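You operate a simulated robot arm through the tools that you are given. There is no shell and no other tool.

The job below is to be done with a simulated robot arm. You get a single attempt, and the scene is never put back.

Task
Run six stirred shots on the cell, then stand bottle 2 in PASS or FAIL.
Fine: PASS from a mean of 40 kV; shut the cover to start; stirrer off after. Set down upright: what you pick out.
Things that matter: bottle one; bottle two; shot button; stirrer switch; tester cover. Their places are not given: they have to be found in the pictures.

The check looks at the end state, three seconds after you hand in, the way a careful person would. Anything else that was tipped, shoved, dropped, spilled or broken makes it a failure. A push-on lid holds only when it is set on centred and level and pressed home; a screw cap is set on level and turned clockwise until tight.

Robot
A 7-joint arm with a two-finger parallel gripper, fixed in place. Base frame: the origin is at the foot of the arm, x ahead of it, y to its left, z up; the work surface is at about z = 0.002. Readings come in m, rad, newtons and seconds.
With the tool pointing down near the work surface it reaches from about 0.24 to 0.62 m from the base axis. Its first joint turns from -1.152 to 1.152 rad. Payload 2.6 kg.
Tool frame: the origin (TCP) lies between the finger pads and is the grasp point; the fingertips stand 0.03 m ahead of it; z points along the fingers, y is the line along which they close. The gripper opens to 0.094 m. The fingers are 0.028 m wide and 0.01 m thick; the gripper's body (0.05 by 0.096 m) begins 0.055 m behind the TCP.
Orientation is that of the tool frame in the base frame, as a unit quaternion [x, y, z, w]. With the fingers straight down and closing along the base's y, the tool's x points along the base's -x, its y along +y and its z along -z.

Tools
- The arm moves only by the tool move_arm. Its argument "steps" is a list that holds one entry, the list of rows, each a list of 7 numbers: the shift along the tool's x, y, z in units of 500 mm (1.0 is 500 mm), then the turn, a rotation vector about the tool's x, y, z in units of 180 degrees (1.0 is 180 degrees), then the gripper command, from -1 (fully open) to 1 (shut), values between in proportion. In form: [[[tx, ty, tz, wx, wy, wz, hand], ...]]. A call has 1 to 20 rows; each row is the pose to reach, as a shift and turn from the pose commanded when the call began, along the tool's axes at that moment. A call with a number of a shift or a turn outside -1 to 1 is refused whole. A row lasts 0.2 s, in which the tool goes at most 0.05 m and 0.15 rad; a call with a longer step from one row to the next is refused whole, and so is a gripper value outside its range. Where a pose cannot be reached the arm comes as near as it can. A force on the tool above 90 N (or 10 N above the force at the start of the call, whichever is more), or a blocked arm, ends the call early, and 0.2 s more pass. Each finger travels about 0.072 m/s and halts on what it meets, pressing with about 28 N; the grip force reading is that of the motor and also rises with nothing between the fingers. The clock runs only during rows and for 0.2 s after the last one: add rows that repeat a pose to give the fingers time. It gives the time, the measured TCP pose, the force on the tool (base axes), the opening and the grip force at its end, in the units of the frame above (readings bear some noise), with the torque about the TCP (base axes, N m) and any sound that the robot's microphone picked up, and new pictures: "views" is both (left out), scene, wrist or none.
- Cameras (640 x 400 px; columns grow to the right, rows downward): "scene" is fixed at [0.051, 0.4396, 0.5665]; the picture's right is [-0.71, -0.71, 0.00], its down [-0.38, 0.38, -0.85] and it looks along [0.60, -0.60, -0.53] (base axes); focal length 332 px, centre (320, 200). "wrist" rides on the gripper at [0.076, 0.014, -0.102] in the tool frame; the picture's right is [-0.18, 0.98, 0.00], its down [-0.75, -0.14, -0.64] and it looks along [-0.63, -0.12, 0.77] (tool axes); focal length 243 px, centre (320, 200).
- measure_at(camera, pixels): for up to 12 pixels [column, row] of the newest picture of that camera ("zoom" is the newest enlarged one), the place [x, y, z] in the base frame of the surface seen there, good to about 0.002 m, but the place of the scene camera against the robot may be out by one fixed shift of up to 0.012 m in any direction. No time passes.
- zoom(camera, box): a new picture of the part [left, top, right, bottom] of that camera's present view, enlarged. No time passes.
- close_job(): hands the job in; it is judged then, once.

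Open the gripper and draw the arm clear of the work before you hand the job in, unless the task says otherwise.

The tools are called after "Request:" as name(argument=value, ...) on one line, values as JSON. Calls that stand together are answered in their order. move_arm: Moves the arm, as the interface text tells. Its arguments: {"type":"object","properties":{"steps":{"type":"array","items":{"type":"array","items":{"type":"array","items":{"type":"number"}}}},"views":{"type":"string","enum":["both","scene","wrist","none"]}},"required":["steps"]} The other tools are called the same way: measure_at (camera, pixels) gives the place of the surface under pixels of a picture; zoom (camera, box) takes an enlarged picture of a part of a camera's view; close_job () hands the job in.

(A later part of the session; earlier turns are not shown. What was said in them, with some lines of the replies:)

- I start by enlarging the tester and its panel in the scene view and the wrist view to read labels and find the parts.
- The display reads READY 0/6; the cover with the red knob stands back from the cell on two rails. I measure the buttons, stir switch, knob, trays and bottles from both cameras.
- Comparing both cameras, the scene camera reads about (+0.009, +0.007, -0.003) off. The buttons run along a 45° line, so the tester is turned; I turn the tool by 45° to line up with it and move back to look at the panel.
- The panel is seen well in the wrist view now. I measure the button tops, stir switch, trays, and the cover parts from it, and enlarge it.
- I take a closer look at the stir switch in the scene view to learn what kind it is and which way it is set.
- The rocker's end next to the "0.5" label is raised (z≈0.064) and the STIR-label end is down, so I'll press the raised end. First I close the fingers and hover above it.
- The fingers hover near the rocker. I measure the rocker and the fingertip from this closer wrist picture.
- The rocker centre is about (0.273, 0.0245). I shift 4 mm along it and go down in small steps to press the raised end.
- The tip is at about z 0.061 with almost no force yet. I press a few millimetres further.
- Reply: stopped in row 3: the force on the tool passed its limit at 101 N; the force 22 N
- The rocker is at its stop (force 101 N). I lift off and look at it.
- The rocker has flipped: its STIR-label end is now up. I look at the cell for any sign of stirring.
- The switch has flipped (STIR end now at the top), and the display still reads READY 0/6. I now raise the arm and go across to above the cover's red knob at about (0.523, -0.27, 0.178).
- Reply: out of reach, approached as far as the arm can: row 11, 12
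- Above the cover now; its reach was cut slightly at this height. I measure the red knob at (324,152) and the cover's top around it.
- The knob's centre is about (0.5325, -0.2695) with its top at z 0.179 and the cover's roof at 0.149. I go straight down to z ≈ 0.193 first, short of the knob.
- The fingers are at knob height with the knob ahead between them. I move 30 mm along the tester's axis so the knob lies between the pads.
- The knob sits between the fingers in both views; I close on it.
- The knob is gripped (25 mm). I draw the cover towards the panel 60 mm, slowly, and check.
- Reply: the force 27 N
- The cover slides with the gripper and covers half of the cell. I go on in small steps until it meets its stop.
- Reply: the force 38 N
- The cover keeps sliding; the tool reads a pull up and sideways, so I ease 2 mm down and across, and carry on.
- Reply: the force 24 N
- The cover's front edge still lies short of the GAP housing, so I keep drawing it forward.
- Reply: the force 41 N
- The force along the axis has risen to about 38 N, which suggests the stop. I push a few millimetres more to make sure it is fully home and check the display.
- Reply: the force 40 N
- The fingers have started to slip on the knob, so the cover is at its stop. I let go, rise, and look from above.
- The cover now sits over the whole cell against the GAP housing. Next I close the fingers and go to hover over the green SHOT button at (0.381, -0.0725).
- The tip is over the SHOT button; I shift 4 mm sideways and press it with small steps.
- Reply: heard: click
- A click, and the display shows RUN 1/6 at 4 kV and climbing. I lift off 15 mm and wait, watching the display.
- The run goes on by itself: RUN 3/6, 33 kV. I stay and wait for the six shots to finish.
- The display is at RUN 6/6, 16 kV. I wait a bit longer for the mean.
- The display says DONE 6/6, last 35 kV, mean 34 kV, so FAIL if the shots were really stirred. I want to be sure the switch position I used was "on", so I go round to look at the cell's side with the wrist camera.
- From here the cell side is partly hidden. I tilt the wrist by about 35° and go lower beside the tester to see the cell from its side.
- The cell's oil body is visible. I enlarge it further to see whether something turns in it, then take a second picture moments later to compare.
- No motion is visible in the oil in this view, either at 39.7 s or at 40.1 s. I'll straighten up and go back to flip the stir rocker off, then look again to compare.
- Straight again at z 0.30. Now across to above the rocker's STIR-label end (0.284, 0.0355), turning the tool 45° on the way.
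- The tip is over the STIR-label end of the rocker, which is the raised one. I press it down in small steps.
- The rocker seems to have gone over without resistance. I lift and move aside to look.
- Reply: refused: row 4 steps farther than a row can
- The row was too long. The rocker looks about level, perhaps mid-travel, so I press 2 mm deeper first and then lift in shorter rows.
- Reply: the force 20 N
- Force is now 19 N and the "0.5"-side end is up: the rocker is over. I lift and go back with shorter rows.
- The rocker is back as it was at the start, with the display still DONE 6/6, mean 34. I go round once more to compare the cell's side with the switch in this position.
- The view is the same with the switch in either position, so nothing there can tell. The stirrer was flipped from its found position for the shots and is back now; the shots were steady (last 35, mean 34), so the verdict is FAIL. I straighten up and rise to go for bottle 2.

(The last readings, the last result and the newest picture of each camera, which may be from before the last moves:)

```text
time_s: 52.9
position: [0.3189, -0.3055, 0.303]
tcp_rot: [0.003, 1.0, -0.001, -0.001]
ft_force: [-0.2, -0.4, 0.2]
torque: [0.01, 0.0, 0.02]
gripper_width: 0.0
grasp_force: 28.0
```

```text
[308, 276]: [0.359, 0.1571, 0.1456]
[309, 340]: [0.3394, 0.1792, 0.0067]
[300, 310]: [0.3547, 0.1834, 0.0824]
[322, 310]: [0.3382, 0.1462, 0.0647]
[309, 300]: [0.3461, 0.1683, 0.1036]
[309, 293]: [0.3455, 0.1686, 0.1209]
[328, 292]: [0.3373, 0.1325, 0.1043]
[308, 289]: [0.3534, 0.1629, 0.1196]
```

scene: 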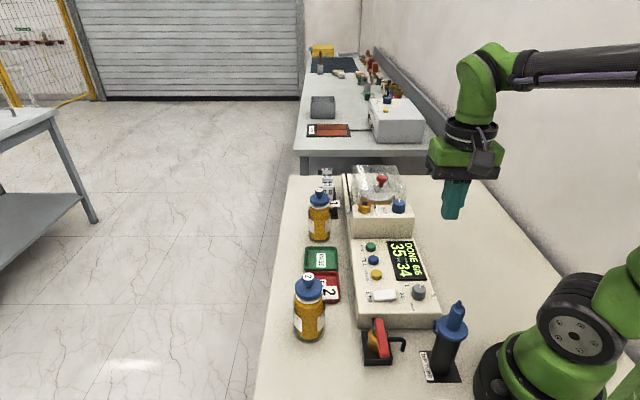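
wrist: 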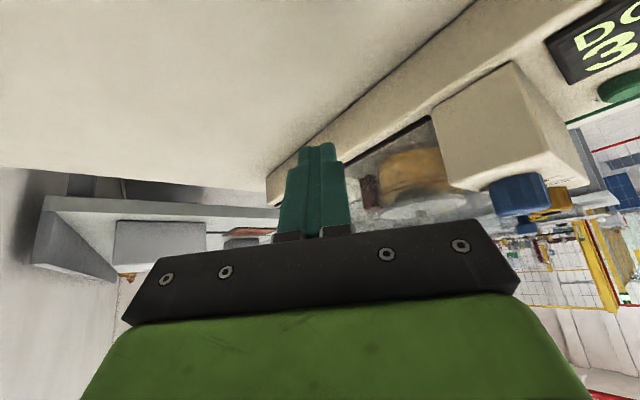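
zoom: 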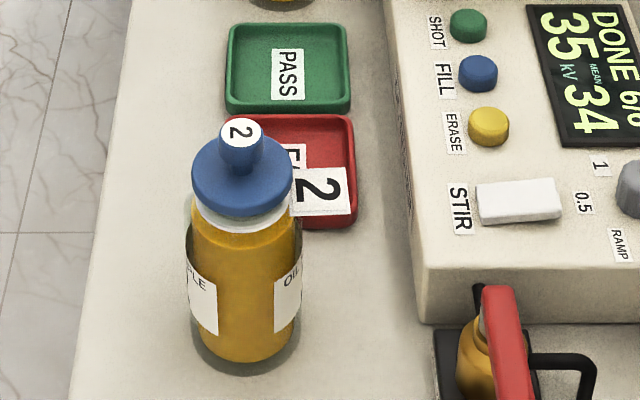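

Bottle 2 stands near (0.34, 0.16), knob top about z 0.149, with its number tag sticking out to the tester side at about z 0.107. I'll grip the body along the tester's long direction, clear of the tag; first I go to a viewing place with the tool turned the other way.

Request:
move_arm(steps=[[[0.012, 0.08, 0, 0, 0, -0.03, -1], [0.024, 0.17, 0, 0, 0, -0.06, -1], [0.036, 0.26, 0, 0, 0, -0.09, -1], [0.048, 0.35, 0, 0, 0, -0.12, -1], [0.06, 0.44, 0, 0, 0, -0.15, -1], [0.072, 0.53, 0, 0, 0, -0.18, -1], [0.084, 0.62, 0, 0, 0, -0.21, -1], [0.092, 0.7, 0, 0, 0, -0.24, -1], [0.098, 0.78, 0, 0, 0, -0.25, -1], [0.098, 0.78, 0, 0, 0, -0.25, -1]]])

Request:
zoom(camera="wrist", box=[120, 0, 440, 200])

```text
time_s: 55.1
position: [0.272, 0.0896, 0.3]
tcp_rot: [-0.38, 0.925, -0.001, -0.001]
ft_force: [-0.9, -1.4, -0.3]
torque: [0.0, 0.01, 0.03]
gripper_width: 0.0941
grasp_force: 0.1
```

scene: 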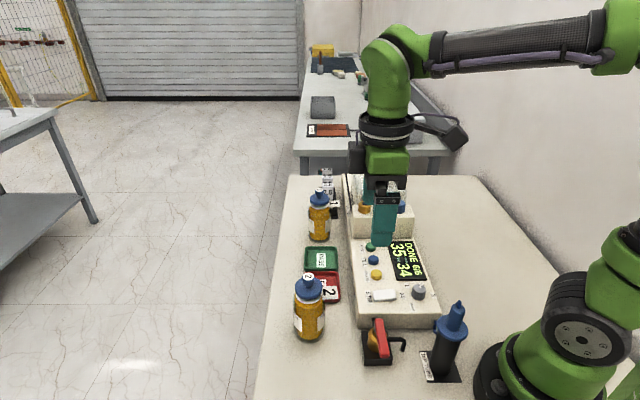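
wrist: 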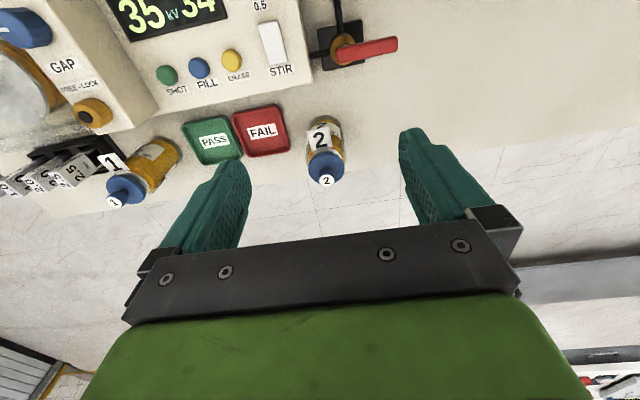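

```text
2.00 times, centred on (280, 100) of wrist
```

zoom: 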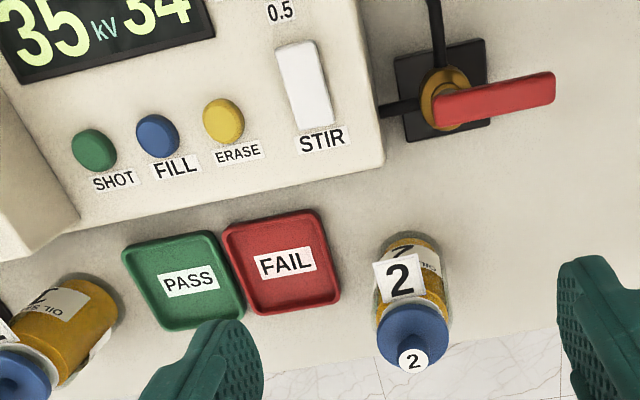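

I measure the FAIL tray's corners and centre, and bottle 2's knob, cap and tag from this view.

Request:
measure_at(camera="wrist", pixels=[[262, 131], [232, 116], [276, 106], [289, 148], [250, 156], [326, 181], [326, 170], [310, 166], [344, 165], [320, 138], [307, 150], [343, 150]])

Request:
zoom(camera="wrist", box=[285, 105, 365, 195])

```text
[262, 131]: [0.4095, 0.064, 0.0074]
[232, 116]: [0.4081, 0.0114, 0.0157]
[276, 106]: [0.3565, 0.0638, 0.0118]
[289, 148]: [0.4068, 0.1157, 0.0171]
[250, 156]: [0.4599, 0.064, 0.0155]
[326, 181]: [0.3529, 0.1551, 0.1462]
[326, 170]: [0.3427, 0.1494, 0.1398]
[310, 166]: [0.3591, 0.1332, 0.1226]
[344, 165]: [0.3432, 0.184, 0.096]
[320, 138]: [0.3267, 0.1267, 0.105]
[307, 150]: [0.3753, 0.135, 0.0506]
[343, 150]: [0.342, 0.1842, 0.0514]
```

```text
4.44 times, centred on (325, 150) of wrist
```

zoom: 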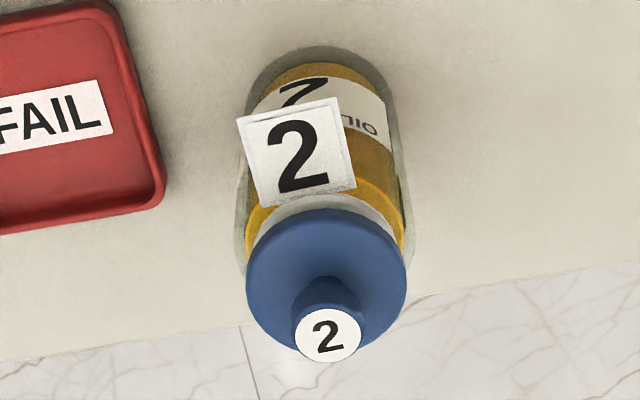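

The FAIL tray's centre is (0.408, 0.064), rim z≈0.016, about 73 mm wide; bottle 2's axis is near (0.353, 0.1555), body about 59 mm wide. I move above it at z 0.20 with the fingers fully open.

Request:
move_arm(steps=[[[-0.07, -0.007, 0, 0, 0, 0, -1], [-0.14, -0.014, 0, 0, 0, 0, -1], [-0.208, -0.02, 0, 0, 0, 0, -1], [-0.208, -0.02, 0.09, 0, 0, 0, -1], [-0.208, -0.02, 0.18, 0, 0, 0, -1], [-0.208, -0.02, 0.19, 0, 0, 0, -1], [-0.208, -0.02, 0.19, 0, 0, 0, -1]]])

Request:
zoom(camera="scene", box=[250, 200, 400, 350])

Request:
zoom(camera="wrist", box=[200, 60, 460, 240])

```text
time_s: 56.7
position: [0.3504, 0.1535, 0.2054]
tcp_rot: [-0.378, 0.926, -0.001, -0.001]
ft_force: [-0.8, 0.4, 0.2]
torque: [-0.01, -0.03, 0.0]
gripper_width: 0.0939
grasp_force: 0.0
```

scene: 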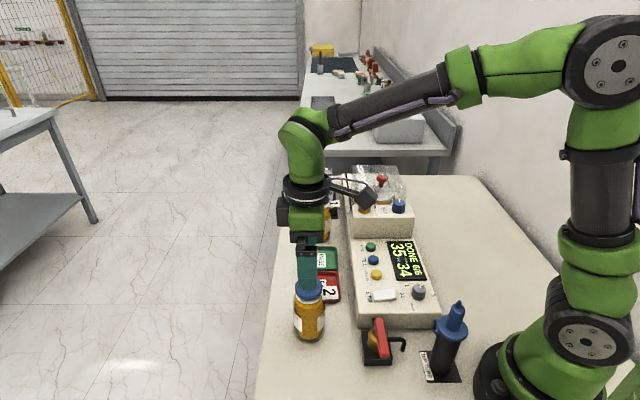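
wrist: 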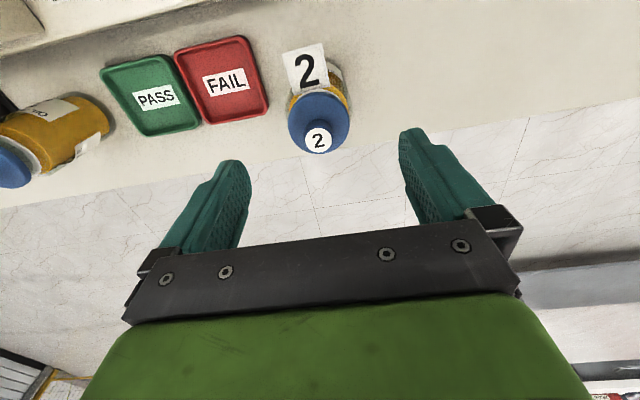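

```text
2.67 times, centred on (325, 275) of scene
```

zoom: 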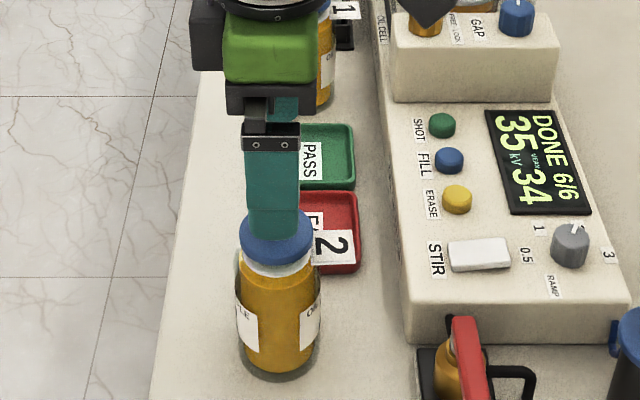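

```text
2.22 times, centred on (330, 150) of wrist
```

zoom: 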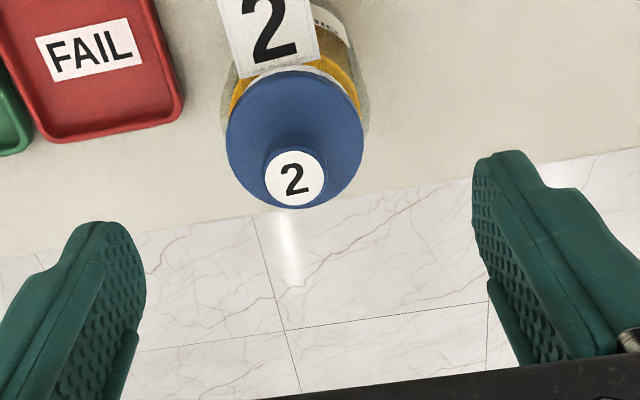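

I measure the knob top and the cap's rim again from this close view to centre the grip.

Request:
measure_at(camera="wrist", pixels=[[319, 140], [290, 122], [347, 118], [318, 100], [319, 152], [306, 142], [332, 138]])

```text
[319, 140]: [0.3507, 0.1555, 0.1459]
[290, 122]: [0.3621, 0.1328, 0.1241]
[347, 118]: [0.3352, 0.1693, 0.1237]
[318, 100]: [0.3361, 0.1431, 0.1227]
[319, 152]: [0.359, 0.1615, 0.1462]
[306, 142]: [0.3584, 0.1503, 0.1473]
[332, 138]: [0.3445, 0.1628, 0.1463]
```

The knob is at (0.351, 0.156), within 3 mm of the tool. I correct that and go down to z ≈ 0.102, keeping the palm clear of the knob.

Request:
move_arm(steps=[[[-0.004, 0.003, 0.05, 0, 0, 0, -1], [-0.004, 0.003, 0.11, 0, 0, 0, -1], [-0.004, 0.003, 0.16, 0, 0, 0, -1], [-0.004, 0.003, 0.19, 0, 0, 0, -1], [-0.004, 0.003, 0.207, 0, 0, 0, -1], [-0.004, 0.003, 0.207, 0, 0, 0, -1]]])

Request:
zoom(camera="scene", box=[250, 200, 400, 350])

```text
time_s: 58.1
position: [0.3528, 0.1571, 0.1027]
tcp_rot: [-0.38, 0.925, 0.001, -0.001]
ft_force: [0.2, -0.2, 0.2]
torque: [0.03, -0.01, 0.04]
gripper_width: 0.094
grasp_force: 0.1
```

scene: 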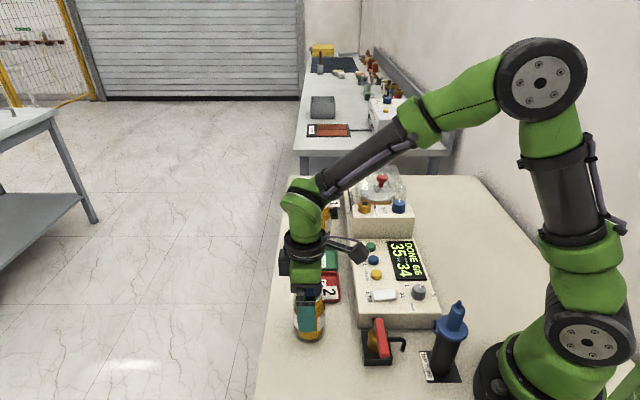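
wrist: 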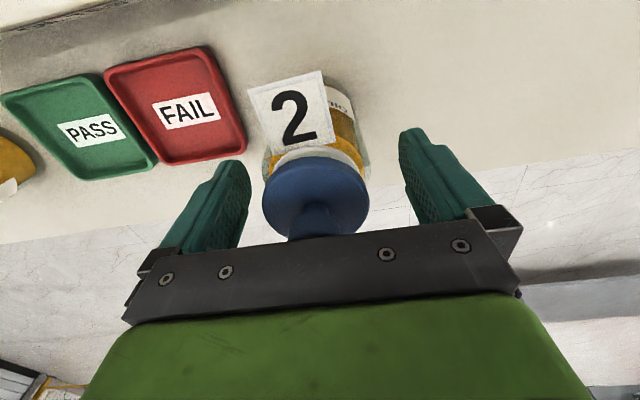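

```text
2.67 times, centred on (325, 275) of scene
```

zoom: 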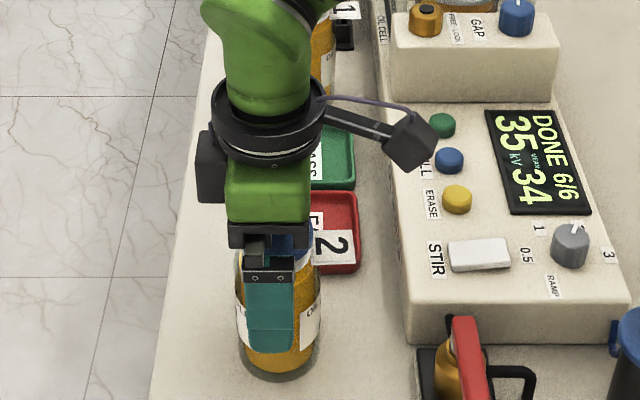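

The bottle stands between the open fingers and the tag is clear of them. I close the gripper.

Request:
move_arm(steps=[[[0, 0, 0, 0, 0, 0, -0.2], [0, 0, 0, 0, 0, 0, 0.3], [0, 0, 0, 0, 0, 0, 1], [0, 0, 0, 0, 0, 0, 1], [0, 0, 0, 0, 0, 0, 1]]])

Request:
zoom(camera="wrist", box=[200, 60, 460, 240])

```text
time_s: 59.3
position: [0.3528, 0.1567, 0.103]
tcp_rot: [-0.379, 0.925, 0.001, -0.001]
ft_force: [0.0, -0.8, 0.6]
torque: [-0.02, -0.04, -0.01]
gripper_width: 0.0595
grasp_force: 28.3
```

scene: 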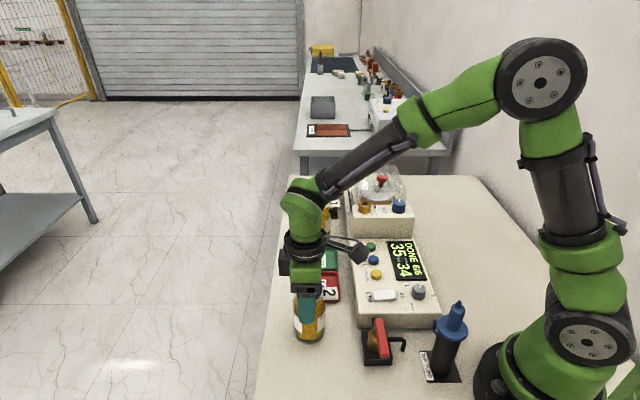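
wrist: 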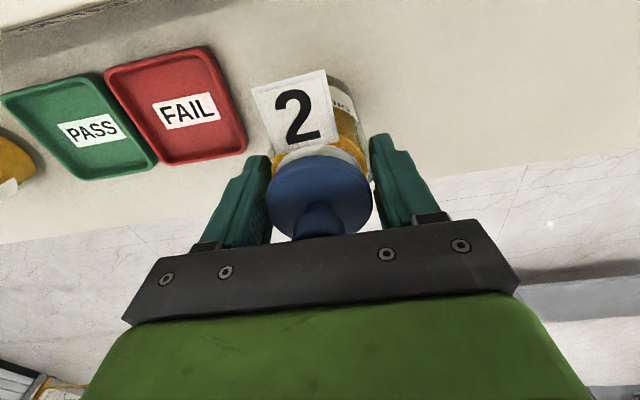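

```text
2.22 times, centred on (330, 150) of wrist
```

zoom: 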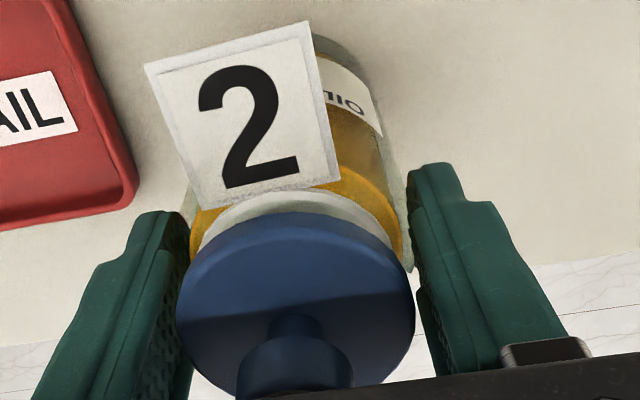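

Held at 59.5 mm. I lift 50 mm slowly and check that the bottle follows upright.

Request:
move_arm(steps=[[[0, 0, -0.015, 0, 0, 0, 1], [0, 0, -0.035, 0, 0, 0, 1], [0, 0, -0.06, 0, 0, 0, 1], [0, 0, -0.085, 0, 0, 0, 1], [0, 0, -0.1, 0, 0, 0, 1], [0, 0, -0.1, 0, 0, 0, 1]]])

Request:
zoom(camera="scene", box=[250, 200, 400, 350])

```text
time_s: 60.7
position: [0.3528, 0.1576, 0.152]
tcp_rot: [-0.38, 0.925, 0.0, -0.001]
ft_force: [0.6, -0.3, -3.3]
torque: [0.01, -0.03, 0.01]
gripper_width: 0.0595
grasp_force: 28.0
```

scene: 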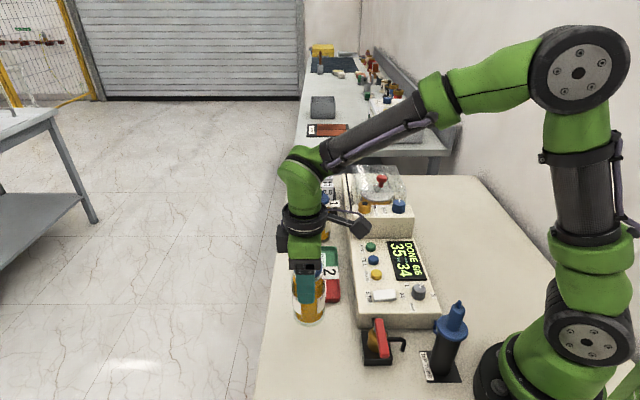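
wrist: 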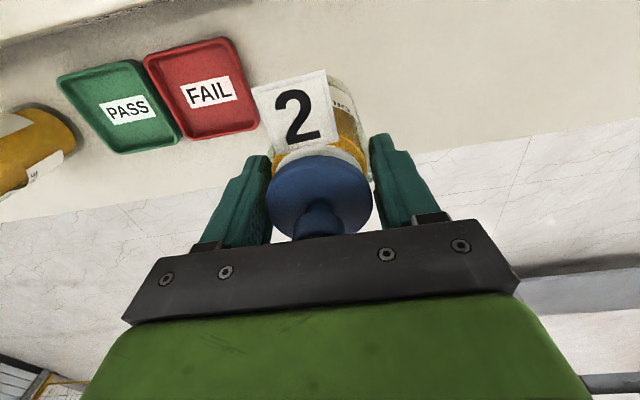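

```text
2.67 times, centred on (325, 275) of scene
```

zoom: 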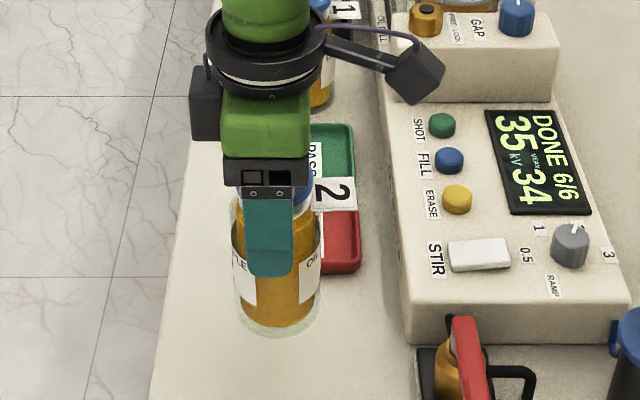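

The bottle rose upright with the gripper. I re-measure the tray corners and the cap from this wrist view before carrying over.

Request:
measure_at(camera="wrist", pixels=[[146, 56], [228, 40], [258, 124], [187, 137], [203, 90], [272, 192], [367, 190], [318, 165], [345, 100], [352, 110]])

```text
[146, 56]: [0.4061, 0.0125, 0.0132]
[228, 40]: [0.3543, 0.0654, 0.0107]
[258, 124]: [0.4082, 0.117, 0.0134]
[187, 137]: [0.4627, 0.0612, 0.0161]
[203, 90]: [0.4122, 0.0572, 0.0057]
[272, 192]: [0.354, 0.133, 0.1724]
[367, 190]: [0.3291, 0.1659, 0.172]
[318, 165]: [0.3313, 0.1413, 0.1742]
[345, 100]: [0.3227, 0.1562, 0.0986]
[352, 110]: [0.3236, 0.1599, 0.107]
```

The tray's centre is confirmed at (0.408, 0.064). I carry the bottle level to above it.

Request:
move_arm(steps=[[[0.008, -0.035, 0, 0, 0, 0, 1], [0.016, -0.07, 0, 0, 0, 0, 1], [0.024, -0.105, 0, 0, 0, 0, 1], [0.032, -0.14, 0, 0, 0, 0, 1], [0.04, -0.175, 0, 0, 0, 0, 1], [0.046, -0.2, 0, 0, 0, 0, 1], [0.05, -0.21, 0, 0, 0, 0, 1], [0.05, -0.21, 0, 0, 0, 0, 1], [0.05, -0.21, 0, 0, 0, 0, 1]]])

Request:
zoom(camera="scene", box=[270, 200, 400, 330])

Request:
zoom(camera="wrist", box=[200, 0, 440, 150])

```text
time_s: 62.7
position: [0.408, 0.0634, 0.1537]
tcp_rot: [-0.38, 0.925, -0.001, -0.001]
ft_force: [-0.6, 0.9, -3.7]
torque: [0.03, 0.0, 0.02]
gripper_width: 0.0596
grasp_force: 27.5
```

scene: 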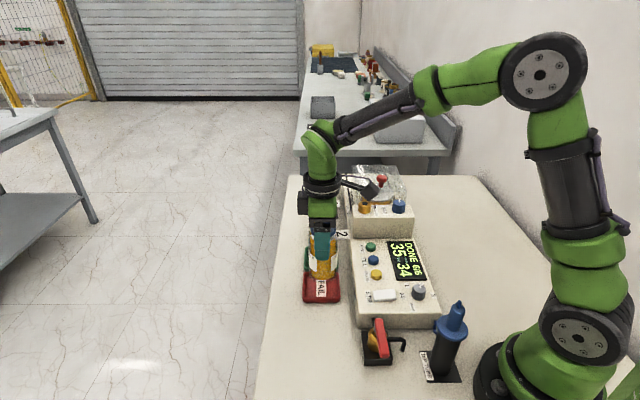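
wrist: 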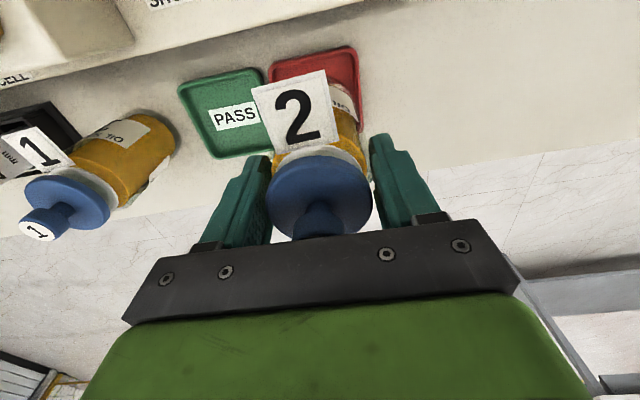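

```text
3.08 times, centred on (335, 265) of scene
```

zoom: 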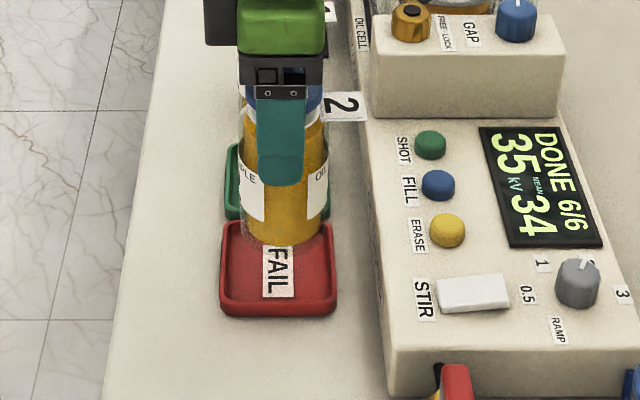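

```text
2.67 times, centred on (320, 75) of wrist
```

zoom: 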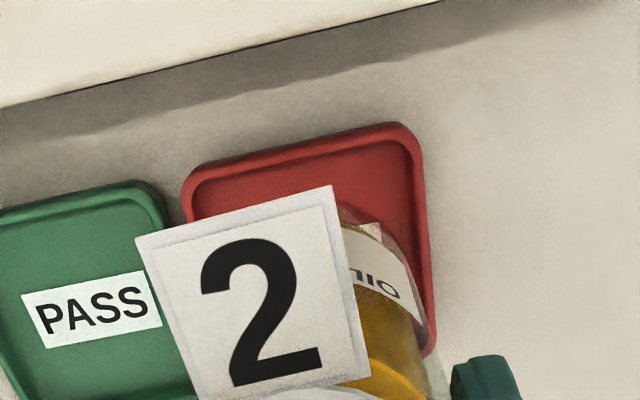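

The bottle is over the tray; in the scene zoom its axis (col 283) is about 2 mm to the tester side of the tray's middle (col 280). I shift 2 mm and lower to just above the tray floor.

Request:
move_arm(steps=[[[-0.004, 0, 0.01, 0, 0, 0, 1], [-0.004, 0, 0.03, 0, 0, 0, 1], [-0.004, 0, 0.05, 0, 0, 0, 1], [-0.004, 0, 0.064, 0, 0, 0, 1], [-0.004, 0, 0.07, 0, 0, 0, 1], [-0.004, 0, 0.07, 0, 0, 0, 1]]])

Request:
zoom(camera="scene", box=[290, 240, 360, 310])

Request:
zoom(camera="wrist", box=[200, 0, 440, 150])

```text
time_s: 64.1
position: [0.4096, 0.0658, 0.1185]
tcp_rot: [-0.379, 0.925, -0.001, 0.0]
ft_force: [0.9, 0.6, -3.7]
torque: [0.0, -0.02, 0.05]
gripper_width: 0.0597
grasp_force: 27.9
```

scene: 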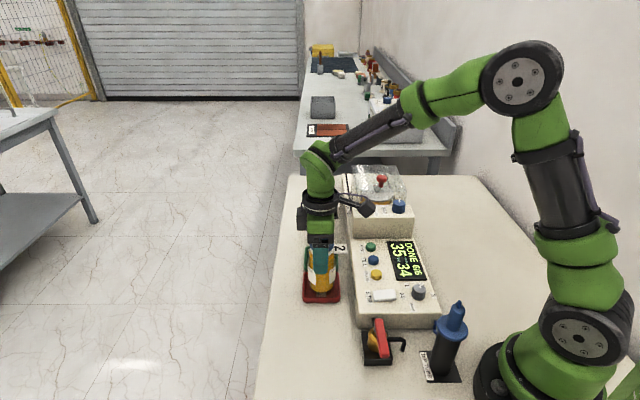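
wrist: 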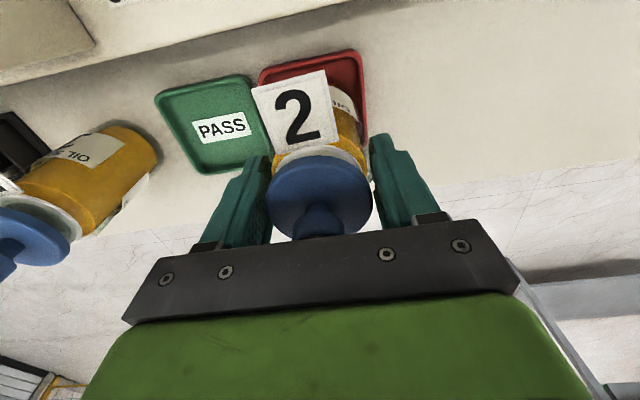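

```text
5.71 times, centred on (325, 275) of scene
```

zoom: 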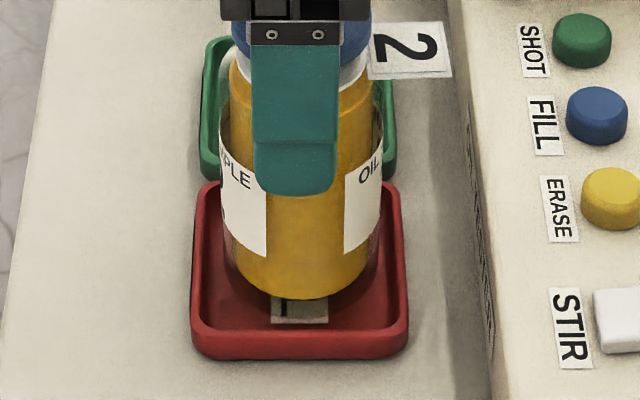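

```text
2.67 times, centred on (320, 75) of wrist
```

zoom: 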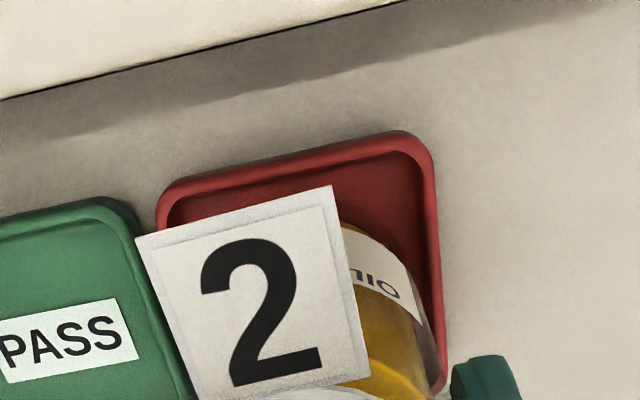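

In the scene zoom the bottle (cols 218–384) is centred in the tray (193–407), and its base is about 12 mm above the floor. I lower in small steps till it touches.

Request:
move_arm(steps=[[[0, 0, 0.008, 0, 0, 0, 1], [0, 0, 0.014, 0, 0, 0, 1], [0, 0, 0.018, 0, 0, 0, 1], [0, 0, 0.021, 0, 0, 0, 1]]])

Request:
zoom(camera="scene", box=[290, 240, 360, 310])

```text
time_s: 65.1
position: [0.4107, 0.0665, 0.107]
tcp_rot: [-0.379, 0.925, 0.0, 0.0]
ft_force: [-2.2, -1.1, 3.4]
torque: [-0.15, 0.27, -0.02]
gripper_width: 0.0595
grasp_force: 27.5
```

scene: 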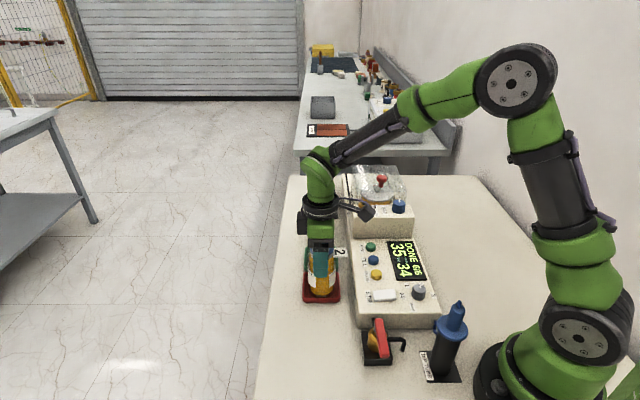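
wrist: 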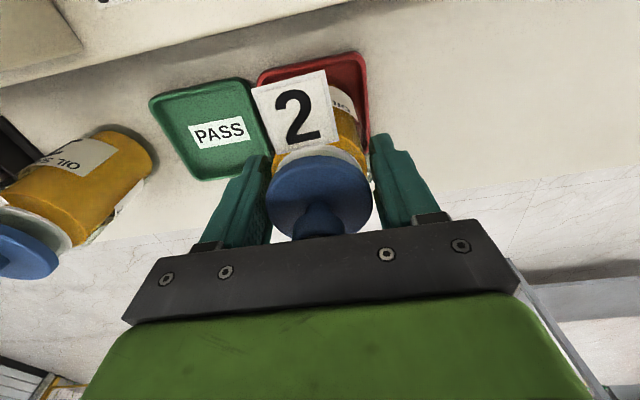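

```text
5.71 times, centred on (325, 275) of scene
```

zoom: 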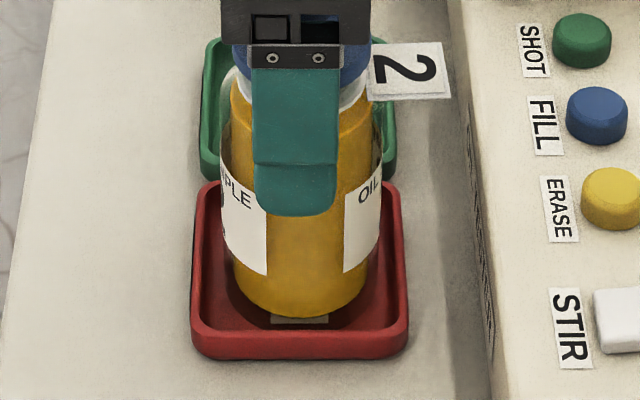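

Contact came at z 0.107, which matches the tray floor (the rim would be 9 mm higher). I open the fingers and let it stand.

Request:
move_arm(steps=[[[0, 0, 0, 0, 0, 0, -0.3], [0, 0, 0, 0, 0, 0, -0.6], [0, 0, 0, 0, 0, 0, -0.8], [0, 0, 0, 0, 0, 0, -0.8]]])

Request:
zoom(camera="scene", box=[290, 240, 360, 310])

Request:
zoom(camera="wrist", box=[200, 0, 440, 240])

```text
time_s: 66.1
position: [0.4097, 0.0646, 0.1064]
tcp_rot: [-0.379, 0.925, -0.001, -0.001]
ft_force: [0.5, 0.3, 0.2]
torque: [-0.01, 0.02, -0.05]
gripper_width: 0.0846
grasp_force: 0.1
```

scene: 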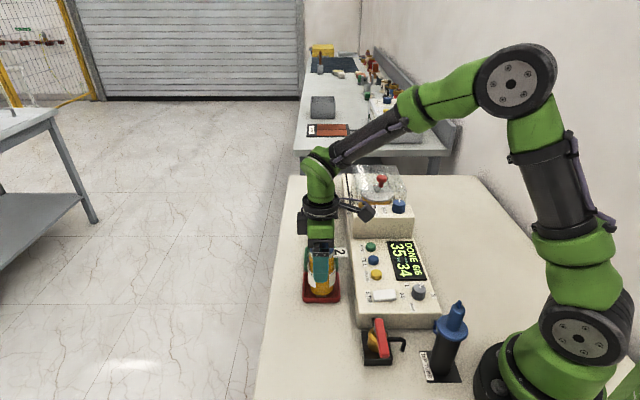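
wrist: 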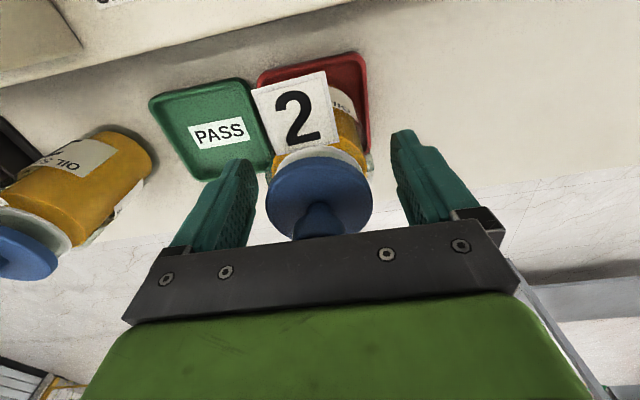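

```text
5.71 times, centred on (325, 275) of scene
```

zoom: 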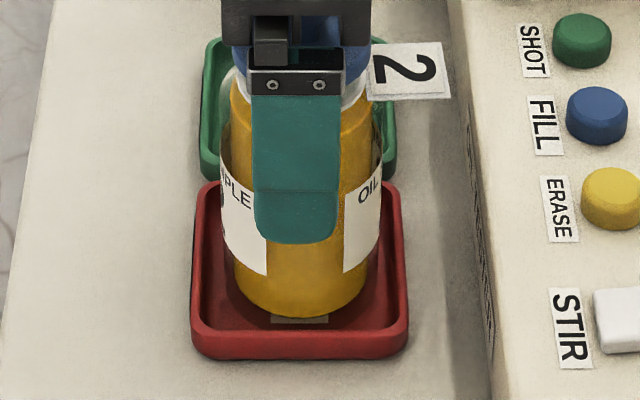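

```text
1.67 times, centred on (320, 120) of wrist
```

zoom: 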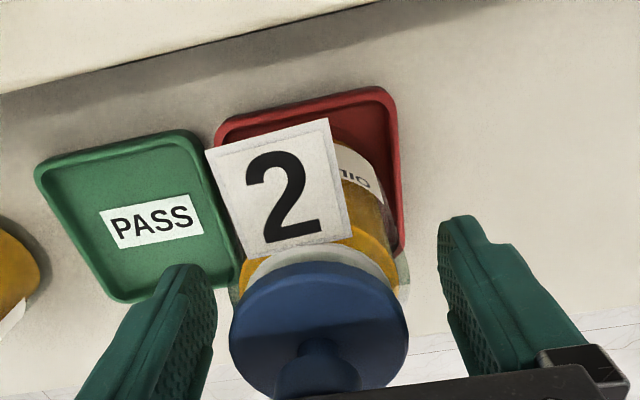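

The bottle stands in the tray with the fingers clear of it. I rise straight up and then draw back.

Request:
move_arm(steps=[[[0, 0, -0.03, 0, 0, 0, -0.8], [0, 0, -0.09, 0, 0, 0, -0.8], [0, 0, -0.16, 0, 0, 0, -0.8], [0, 0, -0.24, 0, 0, 0, -0.8], [0, 0, -0.32, 0, 0, 0, -0.8], [0.07, 0, -0.36, 0, 0, 0, -0.8], [0.15, 0, -0.38, 0, 0, 0, -0.8], [0.23, 0, -0.38, 0, 0, 0, -0.8], [0.31, 0, -0.38, 0, 0, 0, -0.8], [0.31, 0, -0.38, 0, 0, 0, -0.8]]])

Request:
zoom(camera="scene", box=[270, 150, 470, 350])

Request:
zoom(camera="scene", box=[280, 220, 380, 310])

Request:
zoom(camera="wrist", box=[160, 0, 480, 200])

```text
time_s: 68.3
position: [0.2967, -0.0459, 0.2946]
tcp_rot: [-0.38, 0.925, -0.001, -0.001]
ft_force: [0.9, -0.1, 0.7]
torque: [0.0, 0.02, -0.03]
gripper_width: 0.0844
grasp_force: 0.1
```

scene: 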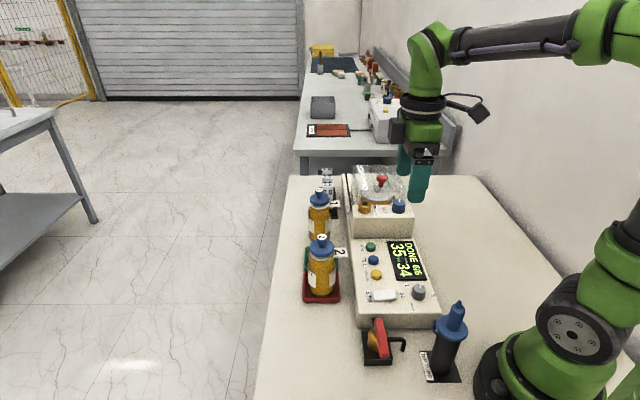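
wrist: 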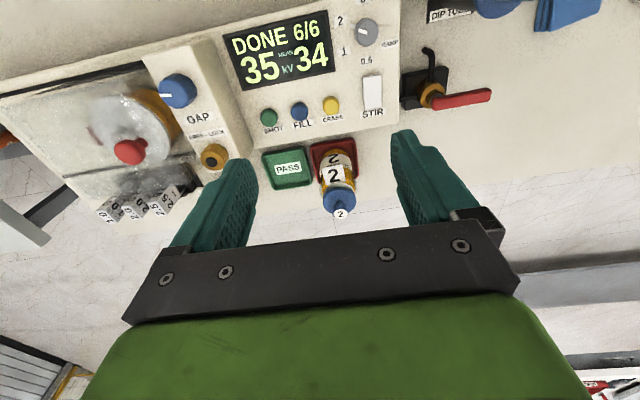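

```text
2.00 times, centred on (370, 250) of scene
```

zoom: 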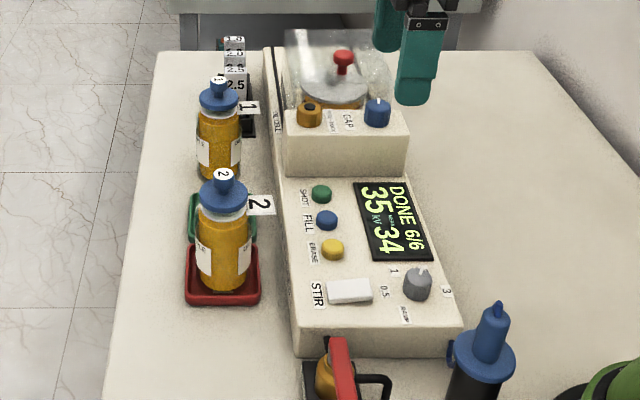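

```text
4.44 times, centred on (330, 265) of scene
```

zoom: 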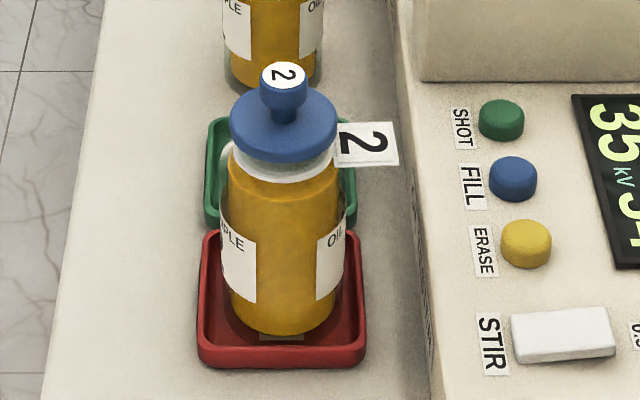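

```text
2.00 times, centred on (320, 100) of wrist
```

zoom: 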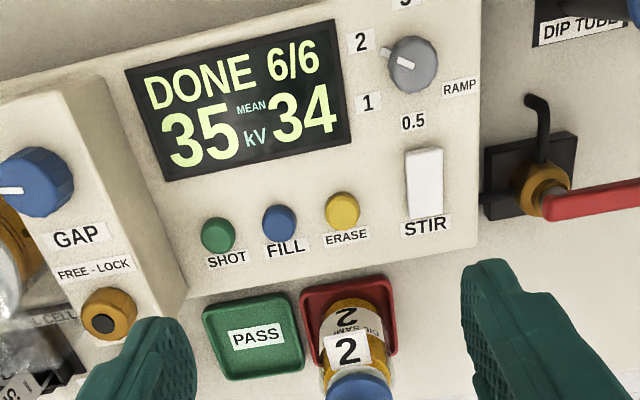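

Bottle 2 stands upright in FAIL, the cover is shut, the rocker is back in its start position and the display reads DONE 6/6, mean 34. I draw the arm further clear and open fully.

Request:
move_arm(steps=[[[0, 0, -0.04, 0, 0, 0, -1], [0.06, -0.05, -0.06, 0, 0, 0, -1], [0.1, -0.12, -0.06, 0, 0, 0, -1], [0.1, -0.12, -0.06, 0, 0, 0, -1]]])

```text
time_s: 69.3
position: [0.3051, -0.1209, 0.3261]
tcp_rot: [-0.381, 0.925, 0.0, -0.001]
ft_force: [0.1, -1.1, 0.0]
torque: [0.0, 0.02, -0.01]
gripper_width: 0.0936
grasp_force: 0.1
```

scene: 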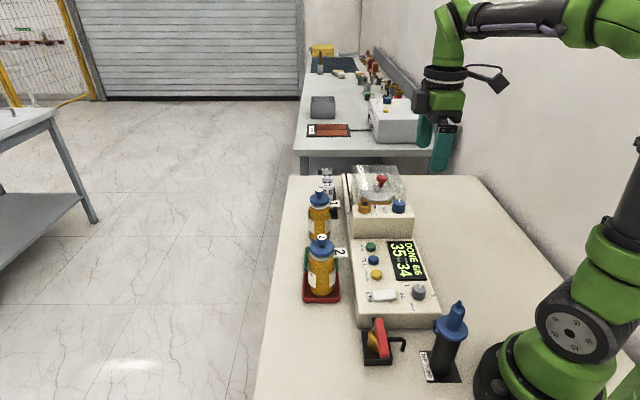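
wrist: 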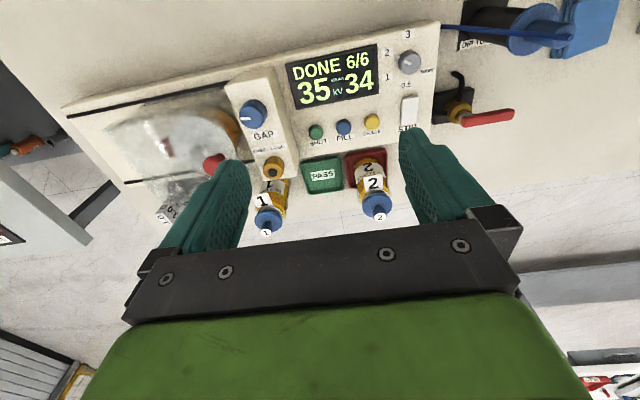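

Everything is in place and the arm is clear with the gripper open, so I hand the job in.

Request:
close_job()

```text
The job is handed in.
```

I ran the six shots and stood bottle 2 upright in FAIL, because the mean was 34 kV and PASS starts at 40 kV. I couldn't confirm that the stirrer was actually running during the shots.

- **Stirrer:** The rocker has no on/off mark, made no sound, and the cell looked the same with the switch either way. I assumed it started off, so I flipped it before the run and back to its starting position afterwards. If it was on at the start, the shots were unstirred and the stirrer is running now.
- **Shots:** I pulled the cover forward until it stopped against the GAP housing and pressed SHOT once. The tester ran all six by itself and showed DONE 6/6, with a last shot of 35 kV.
- **Other settings:** I didn't touch the GAP, FREE-LOCK or RAMP knobs, or bottle 1.
- **End state:** The cover is still shut, the gripper is open, and the arm is clear of the work. I saw nothing knocked over or moved out of place.
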